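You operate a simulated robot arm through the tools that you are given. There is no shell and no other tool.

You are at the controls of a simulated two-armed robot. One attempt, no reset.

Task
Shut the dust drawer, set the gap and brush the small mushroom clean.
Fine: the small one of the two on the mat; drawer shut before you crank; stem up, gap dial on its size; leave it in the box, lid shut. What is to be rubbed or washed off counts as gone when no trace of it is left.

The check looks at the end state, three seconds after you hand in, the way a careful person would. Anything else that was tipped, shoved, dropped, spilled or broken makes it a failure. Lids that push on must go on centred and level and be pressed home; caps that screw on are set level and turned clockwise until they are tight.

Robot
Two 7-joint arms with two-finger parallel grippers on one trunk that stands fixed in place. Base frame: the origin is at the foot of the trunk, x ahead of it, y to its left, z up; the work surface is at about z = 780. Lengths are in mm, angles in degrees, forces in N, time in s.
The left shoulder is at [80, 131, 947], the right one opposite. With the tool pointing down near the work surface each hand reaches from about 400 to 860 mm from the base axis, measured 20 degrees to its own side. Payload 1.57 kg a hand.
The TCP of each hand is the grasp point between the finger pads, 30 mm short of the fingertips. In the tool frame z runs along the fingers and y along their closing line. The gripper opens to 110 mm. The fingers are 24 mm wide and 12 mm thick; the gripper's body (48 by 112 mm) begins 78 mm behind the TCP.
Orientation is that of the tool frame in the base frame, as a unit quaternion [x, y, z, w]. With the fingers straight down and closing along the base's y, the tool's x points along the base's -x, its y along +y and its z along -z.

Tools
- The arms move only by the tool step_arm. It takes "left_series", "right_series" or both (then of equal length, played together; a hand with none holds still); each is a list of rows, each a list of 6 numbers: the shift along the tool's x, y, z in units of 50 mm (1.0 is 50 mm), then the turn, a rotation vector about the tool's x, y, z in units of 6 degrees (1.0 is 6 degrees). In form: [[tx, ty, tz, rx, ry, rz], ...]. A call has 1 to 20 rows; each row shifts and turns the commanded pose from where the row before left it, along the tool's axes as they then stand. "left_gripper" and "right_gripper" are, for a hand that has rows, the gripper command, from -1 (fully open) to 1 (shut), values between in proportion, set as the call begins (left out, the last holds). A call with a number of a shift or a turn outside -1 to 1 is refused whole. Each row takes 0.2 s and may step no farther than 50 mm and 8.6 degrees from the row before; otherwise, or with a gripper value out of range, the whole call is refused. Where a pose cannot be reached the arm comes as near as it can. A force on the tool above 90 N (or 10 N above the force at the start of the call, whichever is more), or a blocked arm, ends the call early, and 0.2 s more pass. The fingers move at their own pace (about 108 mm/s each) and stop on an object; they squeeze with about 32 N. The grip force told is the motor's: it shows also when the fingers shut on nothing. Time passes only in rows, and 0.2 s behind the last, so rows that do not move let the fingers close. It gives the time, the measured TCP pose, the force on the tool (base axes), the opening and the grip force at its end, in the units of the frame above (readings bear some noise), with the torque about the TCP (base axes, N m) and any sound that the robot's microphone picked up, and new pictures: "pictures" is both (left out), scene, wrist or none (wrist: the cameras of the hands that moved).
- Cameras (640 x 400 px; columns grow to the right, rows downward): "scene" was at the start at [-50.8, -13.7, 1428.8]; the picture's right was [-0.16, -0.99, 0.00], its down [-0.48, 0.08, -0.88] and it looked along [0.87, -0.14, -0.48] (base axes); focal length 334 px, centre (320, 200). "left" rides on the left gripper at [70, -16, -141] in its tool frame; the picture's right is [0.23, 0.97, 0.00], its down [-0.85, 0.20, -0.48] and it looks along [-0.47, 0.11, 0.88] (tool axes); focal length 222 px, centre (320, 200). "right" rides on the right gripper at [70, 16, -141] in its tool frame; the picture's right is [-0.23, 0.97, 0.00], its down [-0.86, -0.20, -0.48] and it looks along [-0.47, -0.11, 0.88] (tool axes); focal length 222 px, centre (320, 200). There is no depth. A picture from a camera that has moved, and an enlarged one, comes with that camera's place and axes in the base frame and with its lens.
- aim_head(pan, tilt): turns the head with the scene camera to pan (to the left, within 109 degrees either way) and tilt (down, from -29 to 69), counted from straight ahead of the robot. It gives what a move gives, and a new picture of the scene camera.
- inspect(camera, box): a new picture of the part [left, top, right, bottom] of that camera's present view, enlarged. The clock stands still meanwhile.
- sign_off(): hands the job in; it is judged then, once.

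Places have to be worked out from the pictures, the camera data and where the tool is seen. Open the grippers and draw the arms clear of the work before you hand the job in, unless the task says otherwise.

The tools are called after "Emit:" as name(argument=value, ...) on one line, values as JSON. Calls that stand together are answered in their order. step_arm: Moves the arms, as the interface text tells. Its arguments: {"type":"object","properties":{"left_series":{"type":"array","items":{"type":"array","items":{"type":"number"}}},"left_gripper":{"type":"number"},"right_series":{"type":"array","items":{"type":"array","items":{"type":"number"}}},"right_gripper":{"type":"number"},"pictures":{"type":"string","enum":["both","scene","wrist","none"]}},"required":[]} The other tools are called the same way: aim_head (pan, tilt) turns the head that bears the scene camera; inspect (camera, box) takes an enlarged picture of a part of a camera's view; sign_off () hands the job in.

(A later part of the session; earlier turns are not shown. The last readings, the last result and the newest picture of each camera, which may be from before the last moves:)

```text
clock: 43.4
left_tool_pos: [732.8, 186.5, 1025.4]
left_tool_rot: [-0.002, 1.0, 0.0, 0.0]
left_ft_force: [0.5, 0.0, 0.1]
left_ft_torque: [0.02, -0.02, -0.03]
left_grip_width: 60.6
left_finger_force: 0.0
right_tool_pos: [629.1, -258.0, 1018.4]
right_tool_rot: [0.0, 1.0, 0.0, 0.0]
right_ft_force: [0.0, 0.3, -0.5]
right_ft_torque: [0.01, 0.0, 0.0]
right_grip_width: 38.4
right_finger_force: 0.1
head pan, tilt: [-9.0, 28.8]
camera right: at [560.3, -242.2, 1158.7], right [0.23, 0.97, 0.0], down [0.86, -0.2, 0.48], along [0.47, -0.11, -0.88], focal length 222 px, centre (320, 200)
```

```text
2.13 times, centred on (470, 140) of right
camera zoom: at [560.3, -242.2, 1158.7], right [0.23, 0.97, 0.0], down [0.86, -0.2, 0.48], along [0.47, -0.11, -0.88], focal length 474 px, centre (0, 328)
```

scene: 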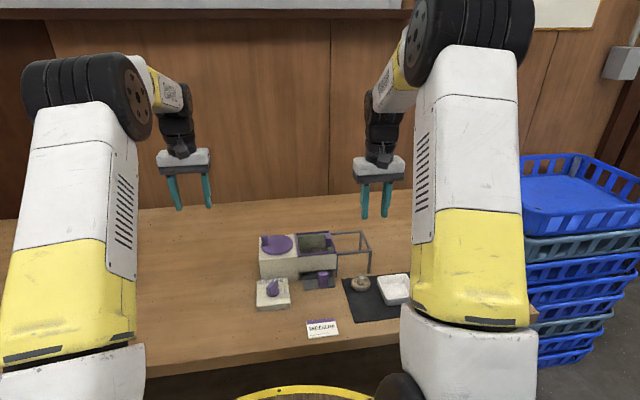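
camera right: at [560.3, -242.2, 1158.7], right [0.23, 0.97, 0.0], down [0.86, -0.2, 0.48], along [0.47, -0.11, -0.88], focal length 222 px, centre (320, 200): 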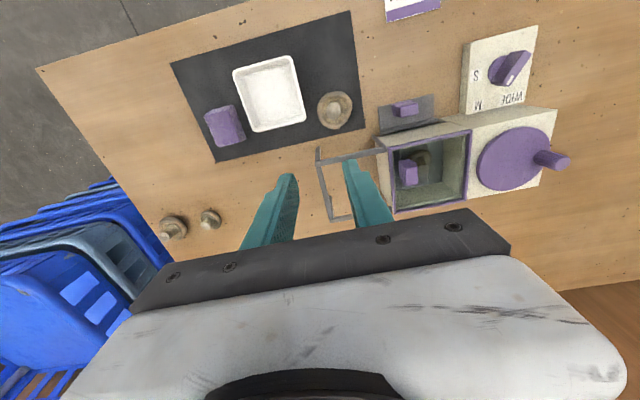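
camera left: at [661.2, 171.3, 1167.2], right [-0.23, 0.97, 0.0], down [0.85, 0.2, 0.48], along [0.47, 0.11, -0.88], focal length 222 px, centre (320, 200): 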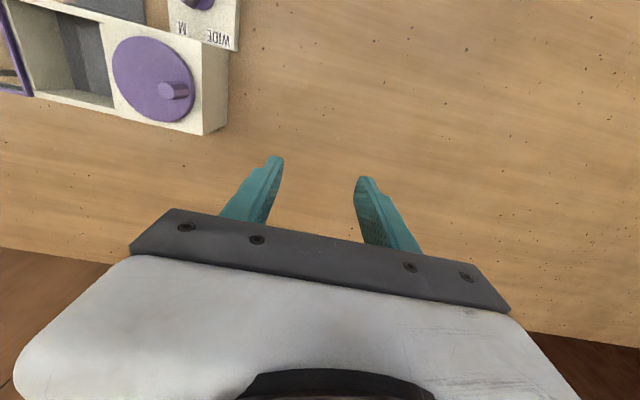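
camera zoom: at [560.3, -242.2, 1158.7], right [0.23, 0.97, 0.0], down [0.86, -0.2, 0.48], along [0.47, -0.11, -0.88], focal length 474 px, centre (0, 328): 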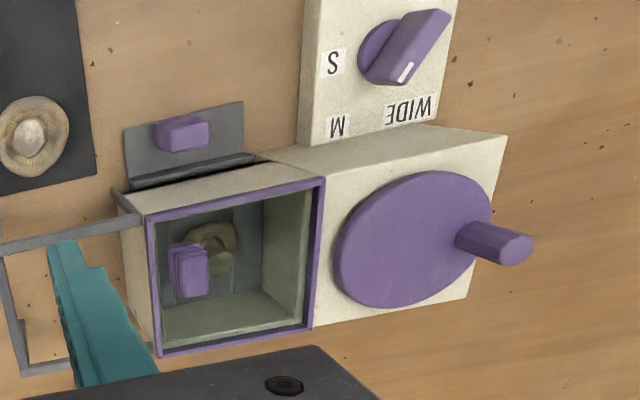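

Lid shut over the mushroom, dial on M, drawer shut. The crank peg is about (711, 17), top z≈908, crank axis about (707, −14). I bring the left hand over the peg.

Emit:
step_arm(left_series=[[0.08, -0.7, 0.2, 0, 0, 0], [0.08, -0.7, 0.2, 0, 0, 0], [0.08, -0.7, 0.2, 0, 0, 0], [0.09, -0.7, 0.2, 0, 0, 0], [0.09, -0.6, 0.2, 0, 0, 0], [0, 0, 0.3, 0, 0, 0], [0, 0, 0, 0, 0, 0]], left_gripper=0.1)

Emit:
inspect(camera="left", box=[220, 60, 420, 240])

Emit:
inspect(camera="scene", box=[250, 195, 330, 265])

```text
clock: 45.0
left_tool_pos: [711.4, 16.0, 959.5]
left_tool_rot: [-0.002, 1.0, 0.001, 0.0]
left_ft_force: [-0.2, -0.2, 0.1]
left_ft_torque: [0.0, -0.03, -0.02]
left_grip_width: 49.5
left_finger_force: 0.1
right_tool_pos: [628.4, -257.7, 1017.9]
right_tool_rot: [0.0, 1.0, 0.0, -0.001]
right_ft_force: [-0.9, 0.4, 0.3]
right_ft_torque: [-0.05, 0.01, 0.0]
right_grip_width: 38.4
right_finger_force: 0.1
head pan, tilt: [-9.0, 28.8]
camera left: at [641.1, 0.0, 1102.2], right [-0.23, 0.97, 0.0], down [0.85, 0.2, 0.48], along [0.47, 0.11, -0.88], focal length 222 px, centre (320, 200)
```

scene: 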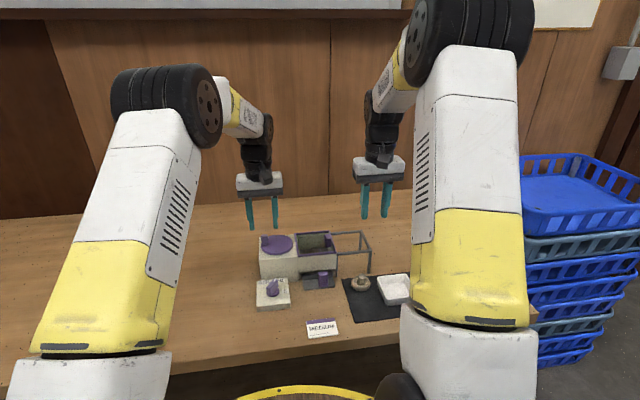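
left: 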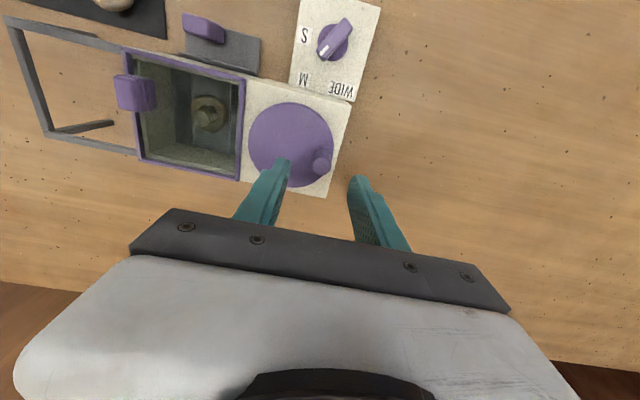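

```text
2.22 times, centred on (320, 150) of left
camera zoom: at [641.1, 0.0, 1102.2], right [-0.23, 0.97, 0.0], down [0.85, 0.2, 0.48], along [0.47, 0.11, -0.88], focal length 494 px, centre (320, 311)
```

zoom: 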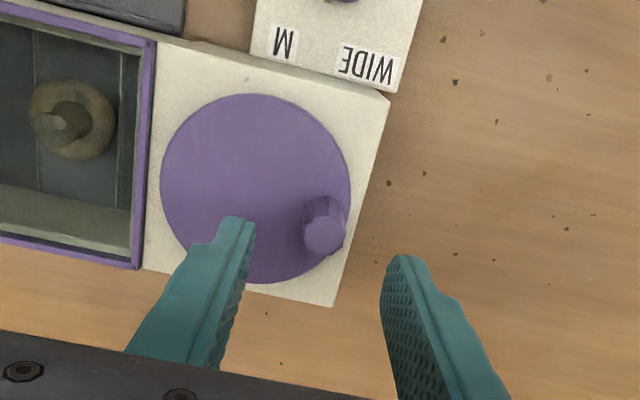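

```text
5.71 times, centred on (290, 230) of scene
camera zoom: at [-50.8, -13.8, 1428.8], right [-0.16, -0.99, 0.0], down [-0.48, 0.08, -0.88], along [0.87, -0.14, -0.48], focal length 1909 px, centre (491, 29)
```

zoom: 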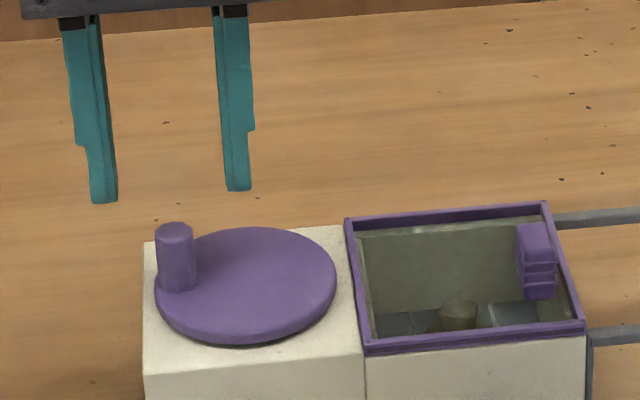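

Peg at (710.5, 17.5), axis (706, −14.5), radius ≈ 32. I descend to straddle the peg and close.

Emit:
step_arm(left_series=[[0.02, 0.03, 0.4, 0, 0, 0], [0, 0, 0.48, 0, 0, 0], [0, 0, 0, 0, 0, 0]], pictures="none")

Emit:
step_arm(left_series=[[0, 0, 0, 0, 0, 0], [0, 0, 0, 0, 0, 0], [0, 0, 0, 0, 0, 0]], left_gripper=1, pictures="none")

Emit:
inspect(camera="scene", box=[250, 195, 330, 265])

```text
clock: 45.8
left_tool_pos: [710.3, 17.7, 916.9]
left_tool_rot: [-0.002, 1.0, 0.0, 0.0]
left_ft_force: [0.4, -0.1, -0.8]
left_ft_torque: [-0.01, 0.02, -0.03]
left_grip_width: 49.3
left_finger_force: 0.1
right_tool_pos: [630.1, -257.7, 1017.7]
right_tool_rot: [0.0, 1.0, -0.001, 0.0]
right_ft_force: [0.0, -0.3, 0.2]
right_ft_torque: [0.04, -0.05, -0.01]
right_grip_width: 38.7
right_finger_force: 0.0
head pan, tilt: [-9.0, 28.8]
```

```text
clock: 46.6
left_tool_pos: [710.4, 18.2, 915.2]
left_tool_rot: [-0.001, 1.0, 0.0, 0.001]
left_ft_force: [0.4, -3.0, -0.4]
left_ft_torque: [0.31, -0.19, -0.01]
left_grip_width: 17.4
left_finger_force: 32.6
right_tool_pos: [628.8, -258.7, 1017.9]
right_tool_rot: [0.0, 1.0, 0.0, 0.0]
right_ft_force: [-0.3, 0.1, 0.2]
right_ft_torque: [-0.03, -0.01, -0.02]
right_grip_width: 38.8
right_finger_force: 0.1
head pan, tilt: [-9.0, 28.8]
```

```text
5.71 times, centred on (290, 230) of scene
camera zoom: at [-50.7, -13.9, 1428.8], right [-0.16, -0.99, 0.0], down [-0.48, 0.08, -0.88], along [0.87, -0.14, -0.48], focal length 1909 px, centre (491, 29)
```

zoom: 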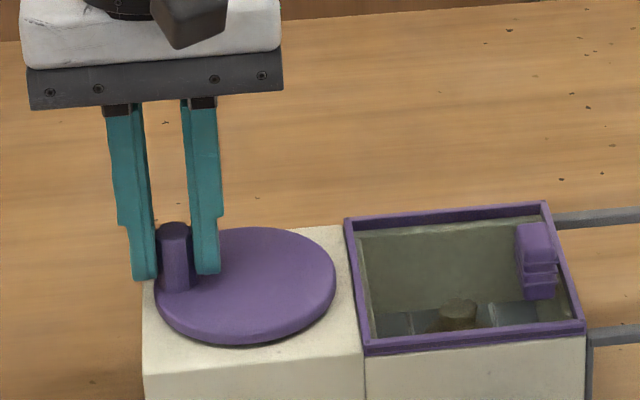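

Peg gripped (17.4 mm). I turn a first quarter clockwise along the circle and check forces.

Emit:
step_arm(left_series=[[-0.196, -0.058, 0, 0, 0, 0], [-0.17, -0.118, 0, 0, 0, 0], [-0.124, -0.162, 0, 0, 0, 0], [-0.068, -0.194, 0, 0, 0, 0]], pictures="none")

Emit:
inspect(camera="scene", box=[250, 195, 350, 265])

```text
clock: 47.6
left_tool_pos: [740.7, -7.5, 915.2]
left_tool_rot: [-0.003, 1.0, 0.0, 0.002]
left_ft_force: [19.7, 5.0, -11.6]
left_ft_torque: [-0.22, -0.91, -0.01]
left_grip_width: 17.7
left_finger_force: 32.0
right_tool_pos: [630.0, -257.0, 1017.4]
right_tool_rot: [0.0, 1.0, 0.0, -0.002]
right_ft_force: [0.1, 0.0, 0.1]
right_ft_torque: [0.03, 0.01, 0.01]
right_grip_width: 38.7
right_finger_force: 0.0
head pan, tilt: [-9.0, 28.8]
```

```text
5.71 times, centred on (300, 230) of scene
camera zoom: at [-49.4, -13.5, 1428.8], right [-0.16, -0.99, 0.0], down [-0.48, 0.08, -0.88], along [0.86, -0.14, -0.48], focal length 1909 px, centre (434, 29)
```

zoom: 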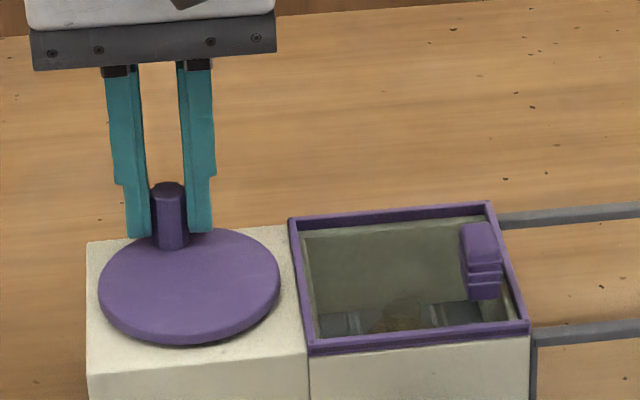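

The turn works; reaction shows the true axis at about (708, −15), radius 33.4. I continue half a turn on the corrected circle.

Emit:
step_arm(left_series=[[-0.06, -0.178, 0, 0, 0, 0], [0.051, -0.203, 0, 0, 0, 0], [0.111, -0.177, 0, 0, 0, 0], [0.16, -0.134, 0, 0, 0, 0], [0.194, -0.078, 0, 0, 0, 0]], pictures="none")

Emit:
inspect(camera="scene", box=[250, 195, 350, 265])

```text
clock: 48.8
left_tool_pos: [717.2, -46.4, 915.7]
left_tool_rot: [-0.003, 1.0, 0.001, -0.002]
left_ft_force: [-0.1, 2.7, -2.5]
left_ft_torque: [-0.37, 0.65, 0.01]
left_grip_width: 17.5
left_finger_force: 32.3
right_tool_pos: [630.0, -258.2, 1019.0]
right_tool_rot: [0.0, 1.0, 0.0, 0.0]
right_ft_force: [-1.3, -0.3, -1.1]
right_ft_torque: [0.0, 0.01, -0.02]
right_grip_width: 38.7
right_finger_force: 0.1
head pan, tilt: [-9.0, 28.8]
```

```text
5.71 times, centred on (300, 230) of scene
camera zoom: at [-50.7, -13.7, 1428.8], right [-0.16, -0.99, 0.0], down [-0.48, 0.08, -0.88], along [0.87, -0.14, -0.48], focal length 1909 px, centre (434, 29)
```

zoom: 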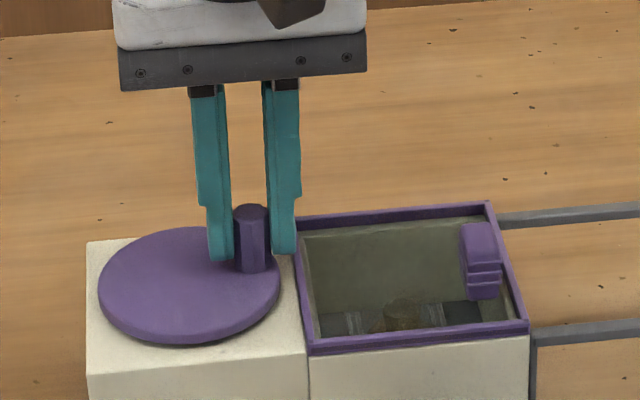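

Forces are low and the crank follows well. I continue through the rest of the turn.

Emit:
step_arm(left_series=[[0.208, -0.015, 0, 0, 0, 0], [0.203, 0.051, 0, 0, 0, 0], [0.177, 0.111, 0, 0, 0, 0], [0.134, 0.16, 0, 0, 0, 0], [0.078, 0.194, 0, 0, 0, 0], [0.015, 0.208, 0, 0, 0, 0], [-0.051, 0.203, 0, 0, 0, 0], [-0.111, 0.177, 0, 0, 0, 0], [-0.16, 0.134, 0, 0, 0, 0], [-0.194, 0.078, 0, 0, 0, 0]], pictures="none")

Emit:
inspect(camera="scene", box=[250, 195, 350, 265])

Emit:
inspect(camera="left", box=[120, 40, 300, 220])

```text
clock: 51.0
left_tool_pos: [698.6, 16.4, 915.7]
left_tool_rot: [0.0, 1.0, -0.001, -0.001]
left_ft_force: [4.1, -11.2, 0.5]
left_ft_torque: [0.1, 0.08, -0.03]
left_grip_width: 17.7
left_finger_force: 32.9
right_tool_pos: [630.3, -259.5, 1018.5]
right_tool_rot: [0.0, 1.0, 0.0, -0.001]
right_ft_force: [0.3, 0.4, -0.5]
right_ft_torque: [-0.04, 0.06, -0.01]
right_grip_width: 38.4
right_finger_force: 0.1
head pan, tilt: [-9.0, 28.8]
```

```text
5.71 times, centred on (300, 230) of scene
camera zoom: at [-50.9, -14.4, 1428.8], right [-0.16, -0.99, 0.0], down [-0.48, 0.08, -0.88], along [0.87, -0.14, -0.48], focal length 1909 px, centre (434, 29)
```

zoom: 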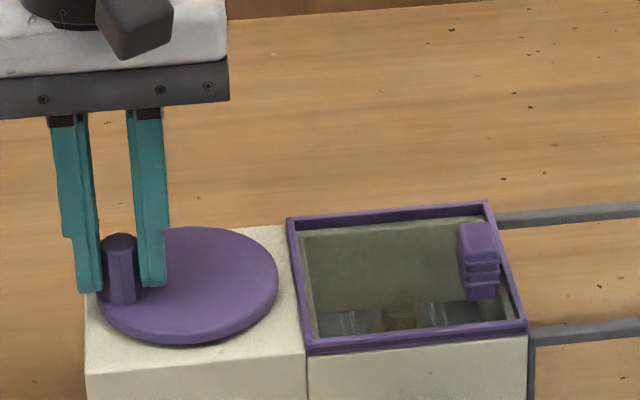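

```text
2.22 times, centred on (210, 130) of left
camera zoom: at [629.5, 0.0, 1058.4], right [-0.23, 0.97, 0.0], down [0.86, 0.2, 0.48], along [0.46, 0.11, -0.88], focal length 494 px, centre (564, 356)
```

zoom: 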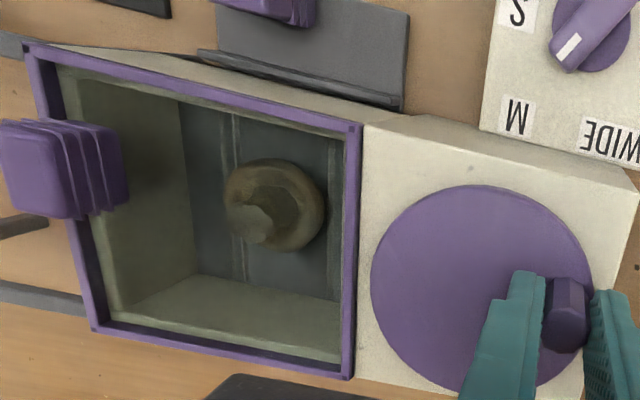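

First turn done; the mushroom still looks dirty. I crank a full second turn.

Emit:
step_arm(left_series=[[-0.208, 0.015, 0, 0, 0, 0], [-0.203, -0.051, 0, 0, 0, 0], [-0.177, -0.111, 0, 0, 0, 0], [-0.134, -0.16, 0, 0, 0, 0], [-0.078, -0.194, 0, 0, 0, 0], [-0.015, -0.208, 0, 0, 0, 0], [0.051, -0.203, 0, 0, 0, 0], [0.111, -0.177, 0, 0, 0, 0], [0.16, -0.134, 0, 0, 0, 0], [0.194, -0.078, 0, 0, 0, 0], [0.208, -0.015, 0, 0, 0, 0], [0.203, 0.051, 0, 0, 0, 0], [0.177, 0.111, 0, 0, 0, 0], [0.134, 0.16, 0, 0, 0, 0], [0.078, 0.194, 0, 0, 0, 0], [0.015, 0.208, 0, 0, 0, 0], [-0.051, 0.203, 0, 0, 0, 0], [-0.111, 0.177, 0, 0, 0, 0], [-0.16, 0.134, 0, 0, 0, 0], [-0.194, 0.078, 0, 0, 0, 0]], pictures="none")

Emit:
inspect(camera="left", box=[120, 40, 300, 220])

Emit:
inspect(camera="scene", box=[250, 195, 350, 265])

```text
clock: 55.2
left_tool_pos: [700.0, 15.7, 916.1]
left_tool_rot: [-0.002, 1.0, 0.001, -0.003]
left_ft_force: [1.7, -8.0, 0.7]
left_ft_torque: [0.2, 0.63, -0.01]
left_grip_width: 17.6
left_finger_force: 31.9
right_tool_pos: [628.6, -257.8, 1018.1]
right_tool_rot: [0.0, 1.0, 0.0, 0.0]
right_ft_force: [0.2, 0.1, -0.3]
right_ft_torque: [0.0, -0.03, -0.02]
right_grip_width: 38.3
right_finger_force: 0.0
head pan, tilt: [-9.0, 28.8]
```

```text
2.22 times, centred on (210, 130) of left
camera zoom: at [629.8, 0.0, 1058.5], right [-0.23, 0.97, 0.0], down [0.86, 0.2, 0.48], along [0.46, 0.11, -0.88], focal length 494 px, centre (564, 356)
```

zoom: 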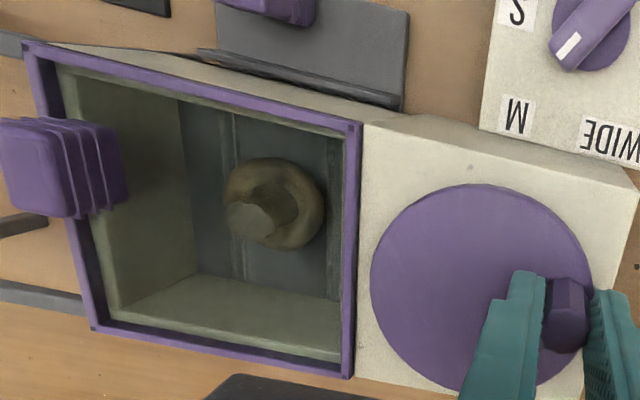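

```text
5.71 times, centred on (300, 230) of scene
camera zoom: at [-50.9, -14.2, 1428.8], right [-0.16, -0.99, 0.0], down [-0.48, 0.08, -0.88], along [0.87, -0.14, -0.48], focal length 1909 px, centre (434, 29)
```

zoom: 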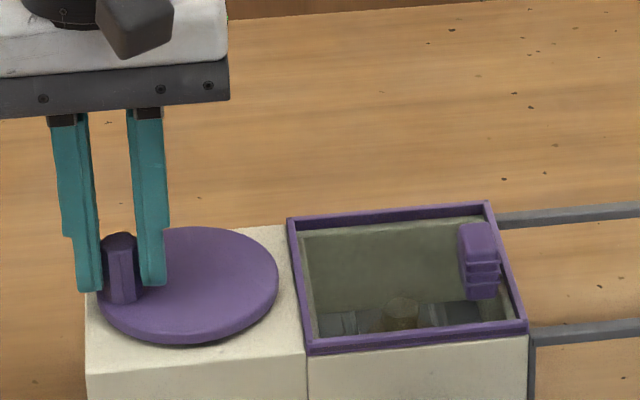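

The cap looks a bit paler and more even than before, so brushing acts. I crank another turn and compare.

Emit:
step_arm(left_series=[[-0.208, 0.015, 0, 0, 0, 0], [-0.203, -0.051, 0, 0, 0, 0], [-0.177, -0.111, 0, 0, 0, 0], [-0.134, -0.16, 0, 0, 0, 0], [-0.078, -0.194, 0, 0, 0, 0], [-0.015, -0.208, 0, 0, 0, 0], [0.051, -0.203, 0, 0, 0, 0], [0.111, -0.177, 0, 0, 0, 0], [0.16, -0.134, 0, 0, 0, 0], [0.194, -0.078, 0, 0, 0, 0], [0.208, -0.015, 0, 0, 0, 0], [0.203, 0.051, 0, 0, 0, 0], [0.177, 0.111, 0, 0, 0, 0], [0.134, 0.16, 0, 0, 0, 0], [0.078, 0.194, 0, 0, 0, 0], [0.015, 0.208, 0, 0, 0, 0], [-0.051, 0.203, 0, 0, 0, 0], [-0.111, 0.177, 0, 0, 0, 0], [-0.16, 0.134, 0, 0, 0, 0], [-0.194, 0.078, 0, 0, 0, 0]], pictures="none")

Emit:
inspect(camera="left", box=[160, 80, 260, 180])

Emit:
inspect(camera="scene", box=[295, 225, 345, 260])

```text
clock: 59.4
left_tool_pos: [698.5, 15.5, 916.6]
left_tool_rot: [-0.001, 1.0, 0.0, -0.002]
left_ft_force: [1.7, -8.6, 6.4]
left_ft_torque: [0.2, 0.47, -0.04]
left_grip_width: 17.5
left_finger_force: 32.4
right_tool_pos: [627.7, -258.1, 1018.1]
right_tool_rot: [0.001, 1.0, 0.0, 0.0]
right_ft_force: [-0.6, 0.3, 0.1]
right_ft_torque: [-0.04, -0.01, 0.03]
right_grip_width: 38.5
right_finger_force: 0.0
head pan, tilt: [-9.0, 28.8]
```

```text
4.00 times, centred on (210, 130) of left
camera zoom: at [629.8, 0.1, 1058.4], right [-0.23, 0.97, 0.0], down [0.86, 0.2, 0.48], along [0.46, 0.11, -0.88], focal length 888 px, centre (760, 480)
```

zoom: 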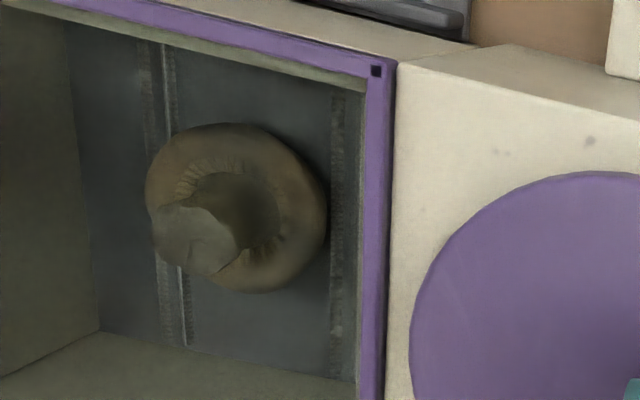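

```text
11.43 times, centred on (320, 242) of scene
camera zoom: at [-51.0, -14.2, 1428.8], right [-0.16, -0.99, 0.0], down [-0.48, 0.08, -0.88], along [0.87, -0.14, -0.48], focal length 3818 px, centre (320, -286)
```

zoom: 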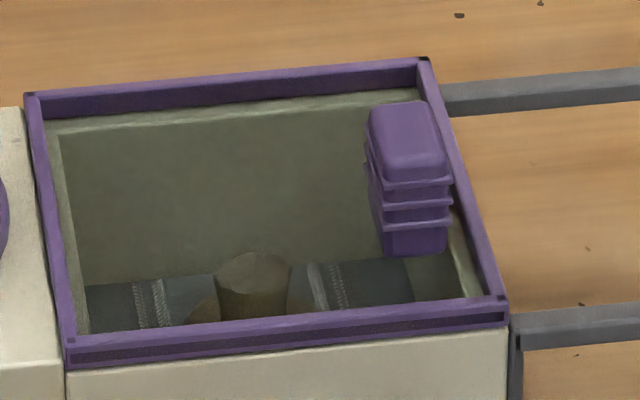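

I keep cranking and compare with this enlarged view of the mushroom.

Emit:
step_arm(left_series=[[-0.208, 0.015, 0, 0, 0, 0], [-0.203, -0.051, 0, 0, 0, 0], [-0.177, -0.111, 0, 0, 0, 0], [-0.134, -0.16, 0, 0, 0, 0], [-0.078, -0.194, 0, 0, 0, 0], [-0.015, -0.208, 0, 0, 0, 0], [0.051, -0.203, 0, 0, 0, 0], [0.111, -0.177, 0, 0, 0, 0], [0.16, -0.134, 0, 0, 0, 0], [0.194, -0.078, 0, 0, 0, 0], [0.208, -0.015, 0, 0, 0, 0], [0.203, 0.051, 0, 0, 0, 0], [0.177, 0.111, 0, 0, 0, 0], [0.134, 0.16, 0, 0, 0, 0], [0.078, 0.194, 0, 0, 0, 0], [0.015, 0.208, 0, 0, 0, 0], [-0.051, 0.203, 0, 0, 0, 0], [-0.111, 0.177, 0, 0, 0, 0], [-0.16, 0.134, 0, 0, 0, 0], [-0.194, 0.078, 0, 0, 0, 0]], pictures="none")

Emit:
step_arm(left_series=[[-0.208, 0.015, 0, 0, 0, 0], [-0.203, -0.051, 0, 0, 0, 0], [-0.177, -0.111, 0, 0, 0, 0], [-0.134, -0.16, 0, 0, 0, 0], [-0.078, -0.194, 0, 0, 0, 0], [-0.015, -0.208, 0, 0, 0, 0], [0.051, -0.203, 0, 0, 0, 0], [0.111, -0.177, 0, 0, 0, 0], [0.16, -0.134, 0, 0, 0, 0], [0.194, -0.078, 0, 0, 0, 0], [0.208, -0.015, 0, 0, 0, 0], [0.203, 0.051, 0, 0, 0, 0], [0.177, 0.111, 0, 0, 0, 0], [0.134, 0.16, 0, 0, 0, 0], [0.078, 0.194, 0, 0, 0, 0], [0.015, 0.208, 0, 0, 0, 0], [-0.051, 0.203, 0, 0, 0, 0], [-0.111, 0.177, 0, 0, 0, 0], [-0.16, 0.134, 0, 0, 0, 0], [-0.194, 0.078, 0, 0, 0, 0]], pictures="none")

Emit:
inspect(camera="left", box=[160, 80, 260, 180])

Emit:
inspect(camera="scene", box=[295, 225, 345, 260])

```text
clock: 63.6
left_tool_pos: [698.6, 15.8, 915.6]
left_tool_rot: [-0.001, 1.0, 0.0, -0.001]
left_ft_force: [2.1, -8.3, 8.5]
left_ft_torque: [0.22, 0.68, 0.04]
left_grip_width: 17.5
left_finger_force: 32.1
right_tool_pos: [628.6, -257.9, 1018.1]
right_tool_rot: [0.0, 1.0, 0.0, 0.001]
right_ft_force: [-0.4, 0.4, 0.1]
right_ft_torque: [-0.02, -0.01, 0.0]
right_grip_width: 38.5
right_finger_force: 0.0
head pan, tilt: [-9.0, 28.8]
```

```text
clock: 67.8
left_tool_pos: [699.4, 16.7, 914.9]
left_tool_rot: [-0.001, 1.0, 0.0, -0.001]
left_ft_force: [1.9, -6.7, 7.5]
left_ft_torque: [0.25, 0.32, -0.02]
left_grip_width: 17.5
left_finger_force: 32.4
right_tool_pos: [629.2, -258.7, 1016.9]
right_tool_rot: [-0.001, 1.0, 0.001, -0.001]
right_ft_force: [0.6, -0.9, -0.5]
right_ft_torque: [0.02, 0.0, 0.03]
right_grip_width: 38.3
right_finger_force: 0.0
head pan, tilt: [-9.0, 28.8]
```

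```text
4.00 times, centred on (210, 130) of left
camera zoom: at [629.8, 0.3, 1058.1], right [-0.23, 0.97, 0.0], down [0.86, 0.2, 0.48], along [0.46, 0.11, -0.88], focal length 888 px, centre (760, 480)
```

zoom: 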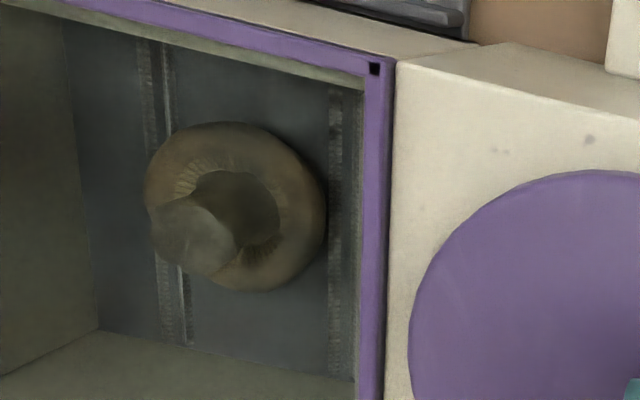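

```text
11.43 times, centred on (320, 242) of scene
camera zoom: at [-51.1, -14.1, 1428.8], right [-0.16, -0.99, 0.0], down [-0.48, 0.08, -0.88], along [0.87, -0.14, -0.48], focal length 3818 px, centre (320, -286)
```

zoom: 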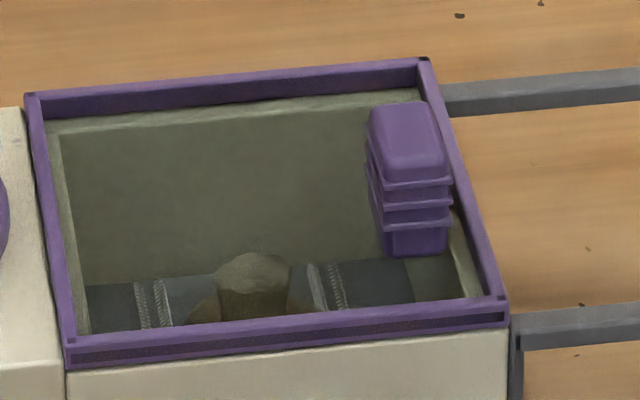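

No clear change between turns 3 and 5, but the arm shades the box. I release the crank and return the left hand to its former pose for a like-for-like comparison.

Emit:
step_arm(left_series=[[0, 0, 0, 0, 0, 0], [0, 0, 0, 0, 0, 0], [0, 0, -0.6, 0, 0, 0], [0, 0, -0.8, 0, 0, 0], [-0.1, 0.4, -0.8, 0, 0, 0], [-0.15, 0.75, 0, 0, 0, 0], [-0.15, 0.75, 0, 0, 0, 0], [-0.15, 0.75, 0, 0, 0, 0], [-0.09, 0.72, 0, 0, 0, 0], [0, 0, 0, 0, 0, 0]], left_gripper=0.1)

Emit:
inspect(camera="left", box=[0, 0, 240, 150])

Emit:
inspect(camera="right", box=[320, 60, 620, 220])

Emit:
inspect(camera="scene", box=[250, 215, 350, 285])

```text
clock: 70.0
left_tool_pos: [731.3, 187.6, 1025.9]
left_tool_rot: [-0.002, 1.0, -0.001, 0.0]
left_ft_force: [0.0, -0.1, 0.0]
left_ft_torque: [-0.01, 0.0, 0.01]
left_grip_width: 49.3
left_finger_force: 0.0
right_tool_pos: [630.2, -257.2, 1018.1]
right_tool_rot: [0.0, 1.0, 0.0, -0.001]
right_ft_force: [-0.8, -0.3, 0.7]
right_ft_torque: [-0.01, -0.01, -0.03]
right_grip_width: 38.5
right_finger_force: 0.1
head pan, tilt: [-9.0, 28.8]
camera left: at [661.7, 171.2, 1168.2], right [-0.23, 0.97, 0.0], down [0.85, 0.2, 0.48], along [0.47, 0.11, -0.88], focal length 222 px, centre (320, 200)
```

scene: 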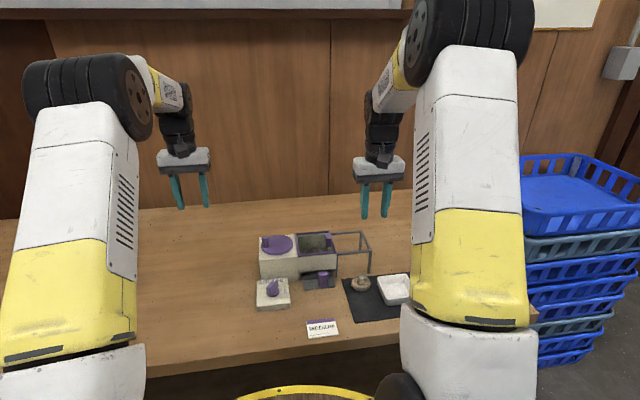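
left: 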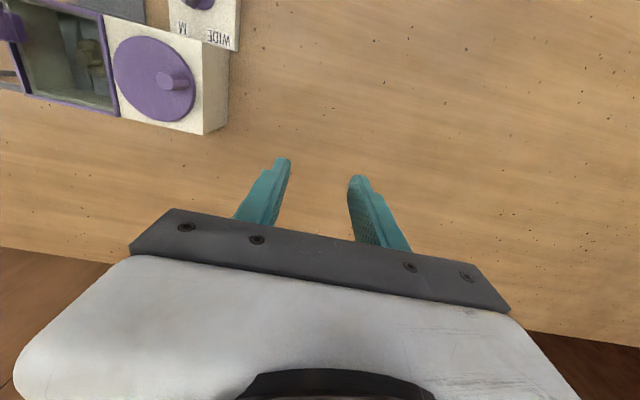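

```text
2.67 times, centred on (120, 75) of left
camera zoom: at [661.7, 171.2, 1168.2], right [-0.23, 0.97, 0.0], down [0.85, 0.2, 0.48], along [0.47, 0.11, -0.88], focal length 592 px, centre (853, 533)
```

zoom: 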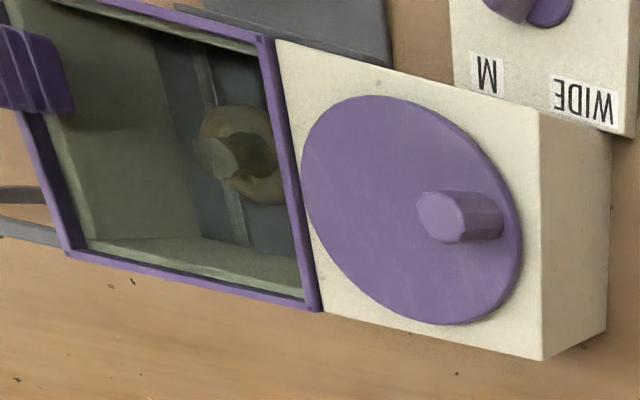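

```text
2.13 times, centred on (470, 140) of right
camera zoom: at [560.6, -241.9, 1158.7], right [0.23, 0.97, 0.0], down [0.86, -0.2, 0.48], along [0.47, -0.11, -0.88], focal length 474 px, centre (0, 328)
```

zoom: 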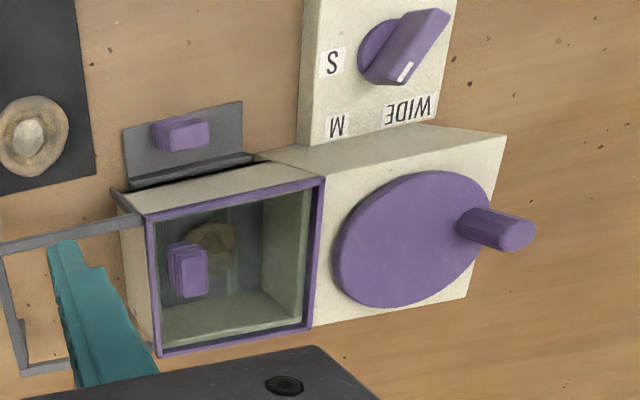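

```text
5.71 times, centred on (300, 250) of scene
camera zoom: at [-50.8, -13.7, 1428.8], right [-0.16, -0.99, 0.0], down [-0.48, 0.08, -0.88], along [0.87, -0.14, -0.48], focal length 1909 px, centre (434, -86)
```

zoom: 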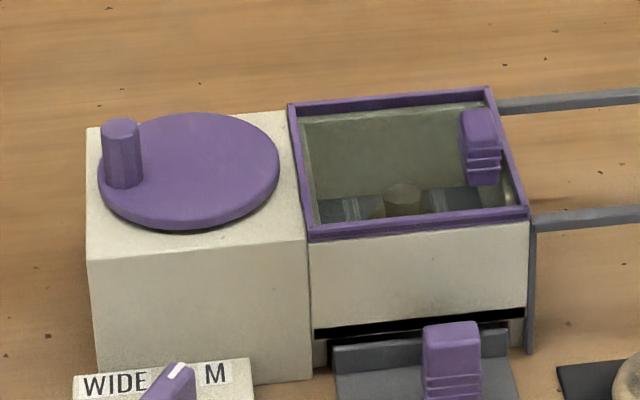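

The cap appears smoother than before cranking. I zoom in through the pane before deciding whether to open it for a check.

Emit:
inspect(camera="left", box=[60, 30, 120, 90])

Emit:
inspect(camera="right", box=[395, 145, 455, 195])

Emit:
inspect(camera="scene", box=[300, 225, 340, 260])

```text
6.67 times, centred on (90, 60) of left
camera zoom: at [661.7, 171.2, 1168.2], right [-0.23, 0.97, 0.0], down [0.85, 0.2, 0.48], along [0.47, 0.11, -0.88], focal length 1481 px, centre (1853, 1133)
```

zoom: 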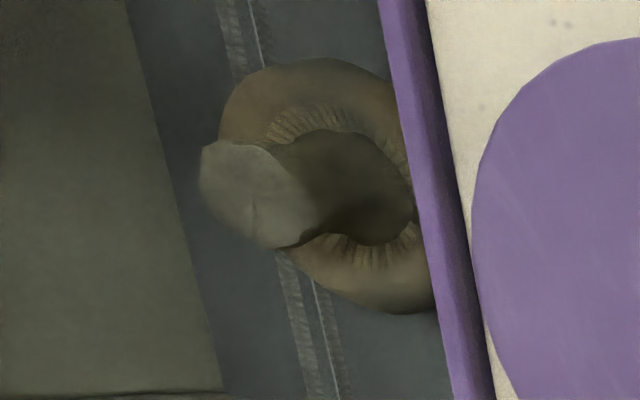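

```text
8.00 times, centred on (425, 170) of right
camera zoom: at [560.6, -241.9, 1158.7], right [0.23, 0.97, 0.0], down [0.86, -0.2, 0.48], along [0.47, -0.11, -0.88], focal length 1777 px, centre (-520, 440)
```

zoom: 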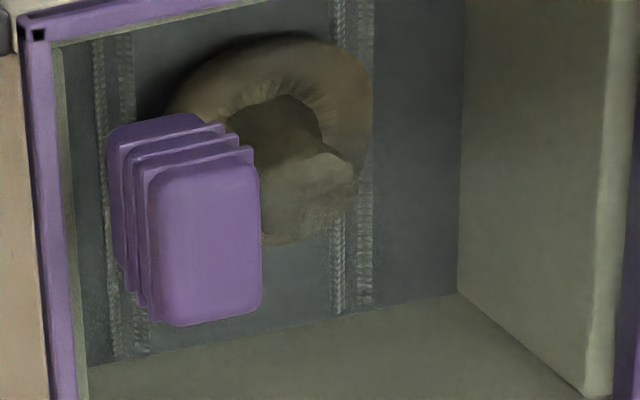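

```text
11.43 times, centred on (320, 242) of scene
camera zoom: at [-50.8, -13.7, 1428.8], right [-0.16, -0.99, 0.0], down [-0.48, 0.08, -0.88], along [0.87, -0.14, -0.48], focal length 3818 px, centre (320, -286)
```

zoom: 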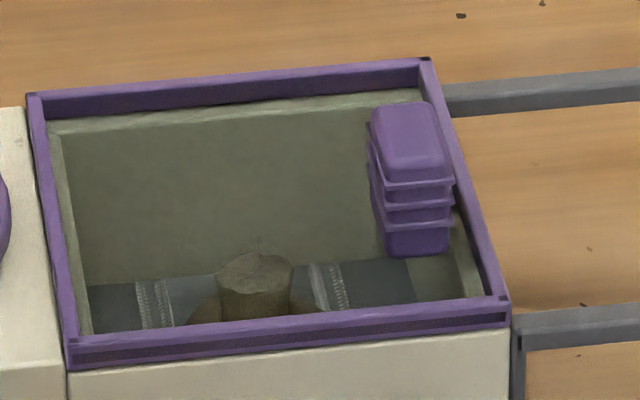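

I can't judge through the tinted pane, so I'll slide the lid open briefly. I bring the right hand back over the handle at (689, −153.5).

Emit:
step_arm(right_series=[[-0.4, 0.7, 0, 0, 0, 0], [-0.4, 0.7, 0, 0, 0, 0], [-0.38, 0.69, 0, 0, 0, 0], [0, 0, 0.8, 0, 0, 0], [0, 0, 0.8, 0, 0, 0], [0, 0, 0.53, 0, 0, 0], [0, 0, 0, 0, 0, 0]], right_gripper=0.2, pictures="none")

Emit:
inspect(camera="scene", box=[290, 195, 370, 265])

```text
clock: 71.6
left_tool_pos: [732.4, 186.2, 1026.4]
left_tool_rot: [-0.002, 1.0, 0.0, -0.001]
left_ft_force: [-0.5, -0.5, 0.0]
left_ft_torque: [-0.03, 0.01, 0.01]
left_grip_width: 49.4
left_finger_force: 0.0
right_tool_pos: [688.2, -153.5, 910.1]
right_tool_rot: [-0.001, 1.0, 0.0, 0.0]
right_ft_force: [1.1, 0.2, -0.4]
right_ft_torque: [-0.05, -0.03, -0.01]
right_grip_width: 44.0
right_finger_force: 0.1
head pan, tilt: [-9.0, 28.8]
```

```text
5.71 times, centred on (330, 230) of scene
camera zoom: at [-50.7, -13.7, 1428.8], right [-0.16, -0.99, 0.0], down [-0.48, 0.08, -0.88], along [0.87, -0.14, -0.48], focal length 1909 px, centre (263, 29)
```

zoom: 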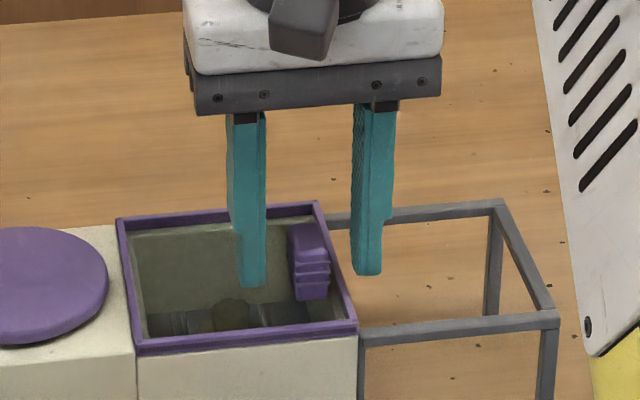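

Straddling the handle; I grip it and slide the lid back about 95 mm to the right.

Emit:
step_arm(right_series=[[0, 0, 0, 0, 0, 0], [0, 0, 0, 0, 0, 0], [0, 0, 0, 0, 0, 0], [0, -0.1, 0, 0, 0, 0], [0, -0.25, 0, 0, 0, 0], [0, -0.25, 0, 0, 0, 0], [0, -0.25, 0, 0, 0, 0], [0, -0.25, 0, 0, 0, 0], [0, -0.25, 0, 0, 0, 0], [0, -0.25, 0, 0, 0, 0], [0, -0.25, 0, 0, 0, 0], [0, 0, 0, 0, 0, 0]], right_gripper=1, pictures="none")

Emit:
inspect(camera="left", box=[60, 30, 120, 90])

Emit:
inspect(camera="scene", box=[295, 225, 345, 260])

Emit:
inspect(camera="scene", box=[340, 265, 390, 320])

```text
clock: 74.2
left_tool_pos: [732.1, 186.3, 1025.5]
left_tool_rot: [-0.002, 1.0, 0.0, 0.0]
left_ft_force: [-0.4, 0.8, -0.2]
left_ft_torque: [0.0, 0.03, 0.02]
left_grip_width: 49.5
left_finger_force: 0.1
right_tool_pos: [688.5, -247.2, 909.7]
right_tool_rot: [0.0, 1.0, -0.001, 0.0]
right_ft_force: [-12.3, -0.2, -4.9]
right_ft_torque: [0.0, 0.52, 0.01]
right_grip_width: 16.0
right_finger_force: 31.4
head pan, tilt: [-9.0, 28.8]
```

```text
6.67 times, centred on (90, 60) of left
camera zoom: at [661.5, 170.7, 1168.2], right [-0.23, 0.97, 0.0], down [0.85, 0.2, 0.48], along [0.47, 0.11, -0.88], focal length 1481 px, centre (1853, 1133)
```

zoom: 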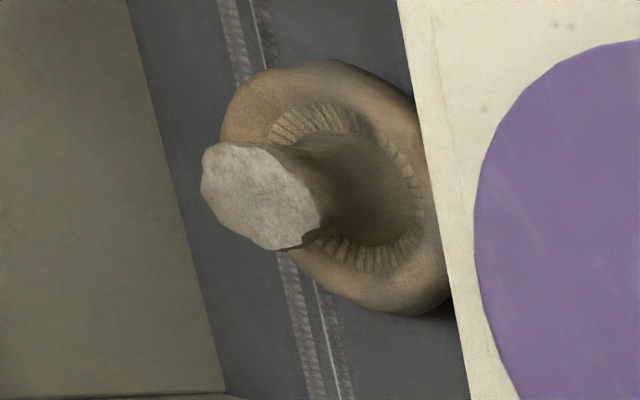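

```text
11.43 times, centred on (320, 242) of scene
camera zoom: at [-51.0, -13.8, 1428.8], right [-0.16, -0.99, 0.0], down [-0.48, 0.08, -0.88], along [0.87, -0.14, -0.48], focal length 3818 px, centre (320, -286)
```

zoom: 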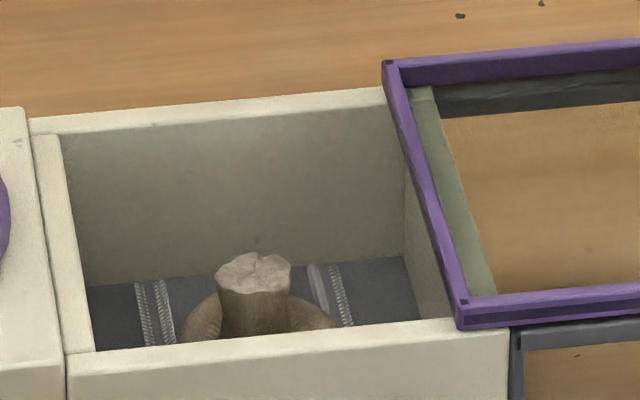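

```text
7.27 times, centred on (365, 292) of scene
camera zoom: at [-51.0, -13.8, 1428.8], right [-0.16, -0.99, 0.0], down [-0.48, 0.08, -0.88], along [0.87, -0.14, -0.48], focal length 2430 px, centre (-7, -473)
```

zoom: 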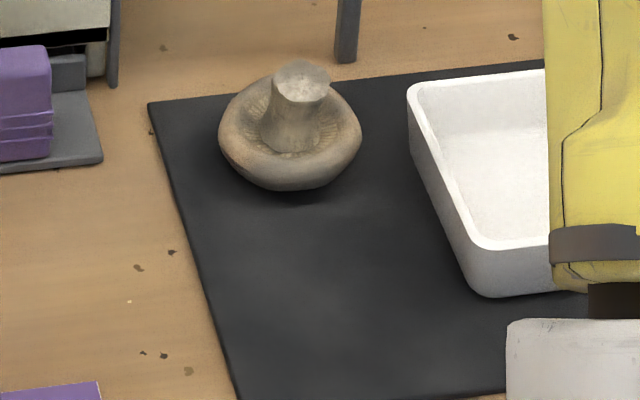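

The pane is off the mushroom. I release the handle and put the right hand at the same viewing pose as before brushing, for direct comparison.

Emit:
step_arm(right_series=[[0, 0, 0, 0, 0, 0], [0, 0, 0, 0, 0, 0], [0, 0, -0.5, 0, 0, 0], [0, 0, -1, 0, 0, 0], [-0.13, 0.85, 0, 0, 0, 0], [-0.13, 0.85, 0, 0, 0, 0], [-0.13, 0.86, 0, 0, 0, 0], [0, 0, 0, 0, 0, 0]], right_gripper=0.25, pictures="none")

Emit:
inspect(camera="right", box=[200, 60, 400, 240])

Emit:
inspect(camera="right", box=[275, 90, 355, 160])

Emit:
inspect(camera="right", box=[210, 50, 280, 110])

```text
clock: 76.0
left_tool_pos: [731.2, 186.3, 1025.1]
left_tool_rot: [-0.002, 1.0, 0.0, 0.001]
left_ft_force: [0.8, -0.1, -0.1]
left_ft_torque: [0.0, 0.04, -0.03]
left_grip_width: 49.3
left_finger_force: 0.2
right_tool_pos: [707.8, -116.7, 984.5]
right_tool_rot: [0.0, 1.0, 0.0, -0.001]
right_ft_force: [-0.4, 0.0, 0.3]
right_ft_torque: [-0.01, 0.0, 0.04]
right_grip_width: 41.4
right_finger_force: 0.0
head pan, tilt: [-9.0, 28.8]
```

```text
2.22 times, centred on (300, 150) of right
camera zoom: at [639.5, -101.2, 1125.5], right [0.23, 0.97, 0.0], down [0.86, -0.2, 0.48], along [0.47, -0.11, -0.88], focal length 494 px, centre (364, 311)
```

zoom: 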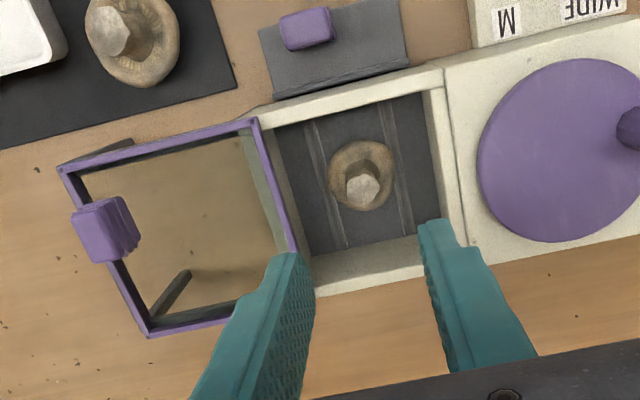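

```text
5.71 times, centred on (315, 125) of right
camera zoom: at [639.5, -101.2, 1125.5], right [0.23, 0.97, 0.0], down [0.86, -0.2, 0.48], along [0.47, -0.11, -0.88], focal length 1269 px, centre (349, 629)
```

zoom: 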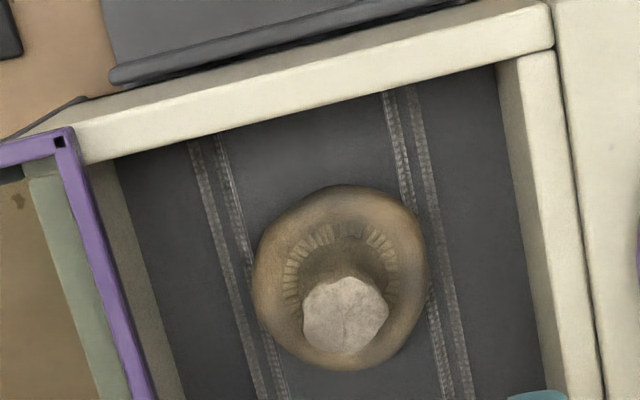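

```text
6.67 times, centred on (245, 80) of right
camera zoom: at [639.5, -101.2, 1125.5], right [0.23, 0.97, 0.0], down [0.86, -0.2, 0.48], along [0.47, -0.11, -0.88], focal length 1481 px, centre (820, 1000)
```

zoom: 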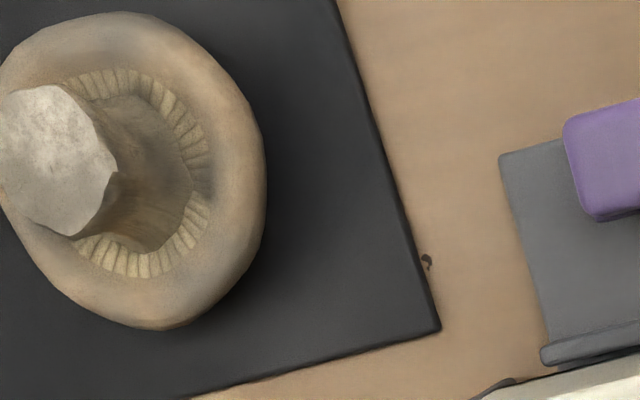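

I enlarge the brushed mushroom and the unbrushed ones for comparison of surface dirt.

Emit:
inspect(camera="right", box=[303, 110, 333, 138])

Emit:
inspect(camera="right", box=[235, 58, 285, 103])

Emit:
inspect(camera="left", box=[75, 35, 105, 65])

Emit:
inspect(camera="scene", box=[425, 230, 465, 255])

Emit:
inspect(camera="scene", box=[350, 270, 375, 292])

Emit:
inspect(camera="scene", box=[305, 242, 330, 258])

```text
14.29 times, centred on (318, 124) of right
camera zoom: at [639.5, -101.2, 1125.5], right [0.23, 0.97, 0.0], down [0.86, -0.2, 0.48], along [0.47, -0.11, -0.88], focal length 3173 px, centre (349, 1286)
```

zoom: 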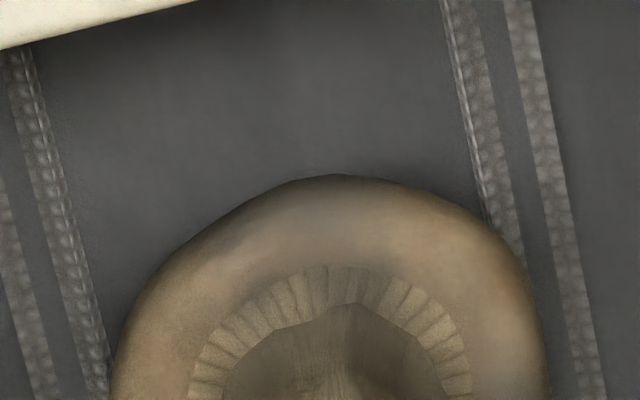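

```text
8.89 times, centred on (260, 80) of right
camera zoom: at [639.5, -101.2, 1125.5], right [0.23, 0.97, 0.0], down [0.86, -0.2, 0.48], along [0.47, -0.11, -0.88], focal length 1974 px, centre (853, 1262)
```

zoom: 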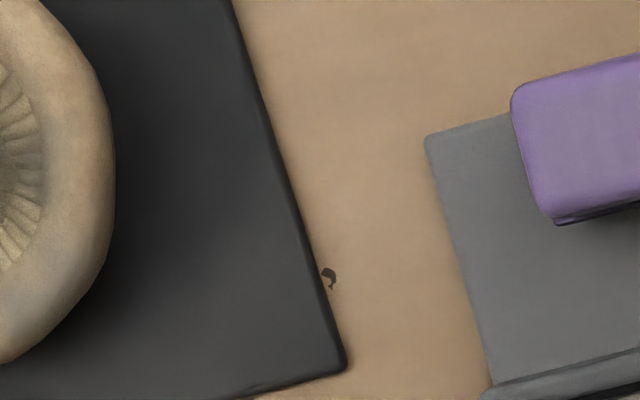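

```text
13.33 times, centred on (90, 50) of left
camera zoom: at [661.7, 171.0, 1168.1], right [-0.23, 0.97, 0.0], down [0.85, 0.2, 0.48], along [0.47, 0.11, -0.88], focal length 2962 px, centre (3387, 2200)
```

zoom: 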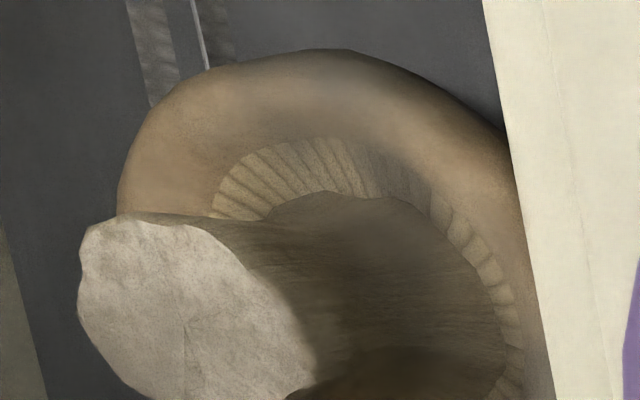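

```text
16.00 times, centred on (445, 242) of scene
camera zoom: at [-50.7, -13.7, 1428.8], right [-0.16, -0.99, 0.0], down [-0.48, 0.08, -0.88], along [0.87, -0.14, -0.48], focal length 5345 px, centre (-1680, -480)
```

zoom: 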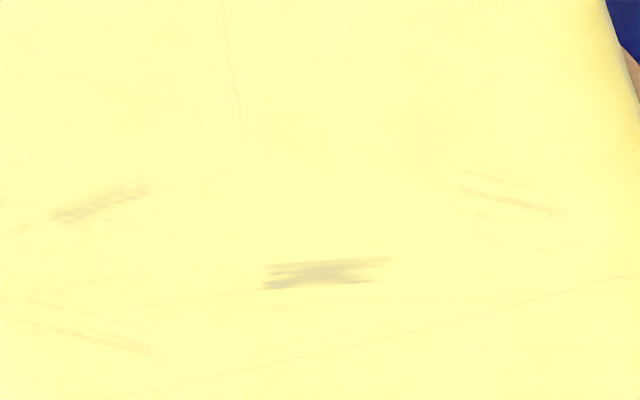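

```text
16.00 times, centred on (362, 281) of scene
camera zoom: at [-50.7, -13.7, 1428.8], right [-0.16, -0.99, 0.0], down [-0.48, 0.08, -0.88], along [0.87, -0.14, -0.48], focal length 5345 px, centre (-360, -1096)
```

zoom: 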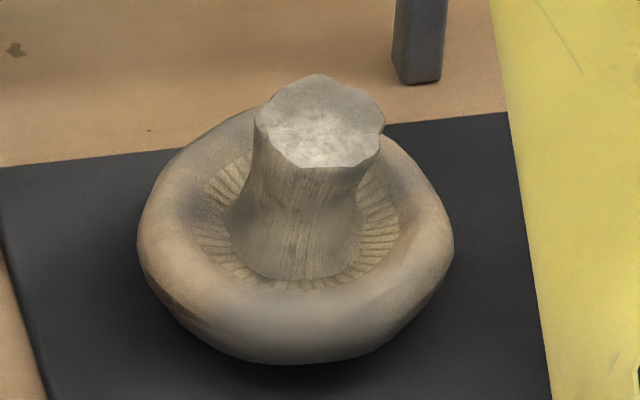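

```text
16.00 times, centred on (318, 250) of scene
camera zoom: at [-50.7, -13.7, 1428.8], right [-0.16, -0.99, 0.0], down [-0.48, 0.08, -0.88], along [0.87, -0.14, -0.48], focal length 5345 px, centre (360, -600)
```

zoom: 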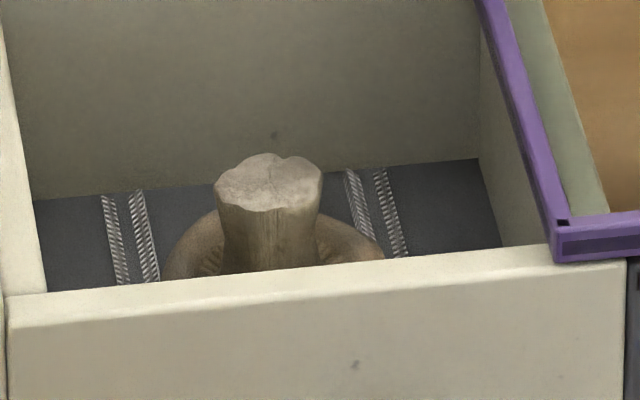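

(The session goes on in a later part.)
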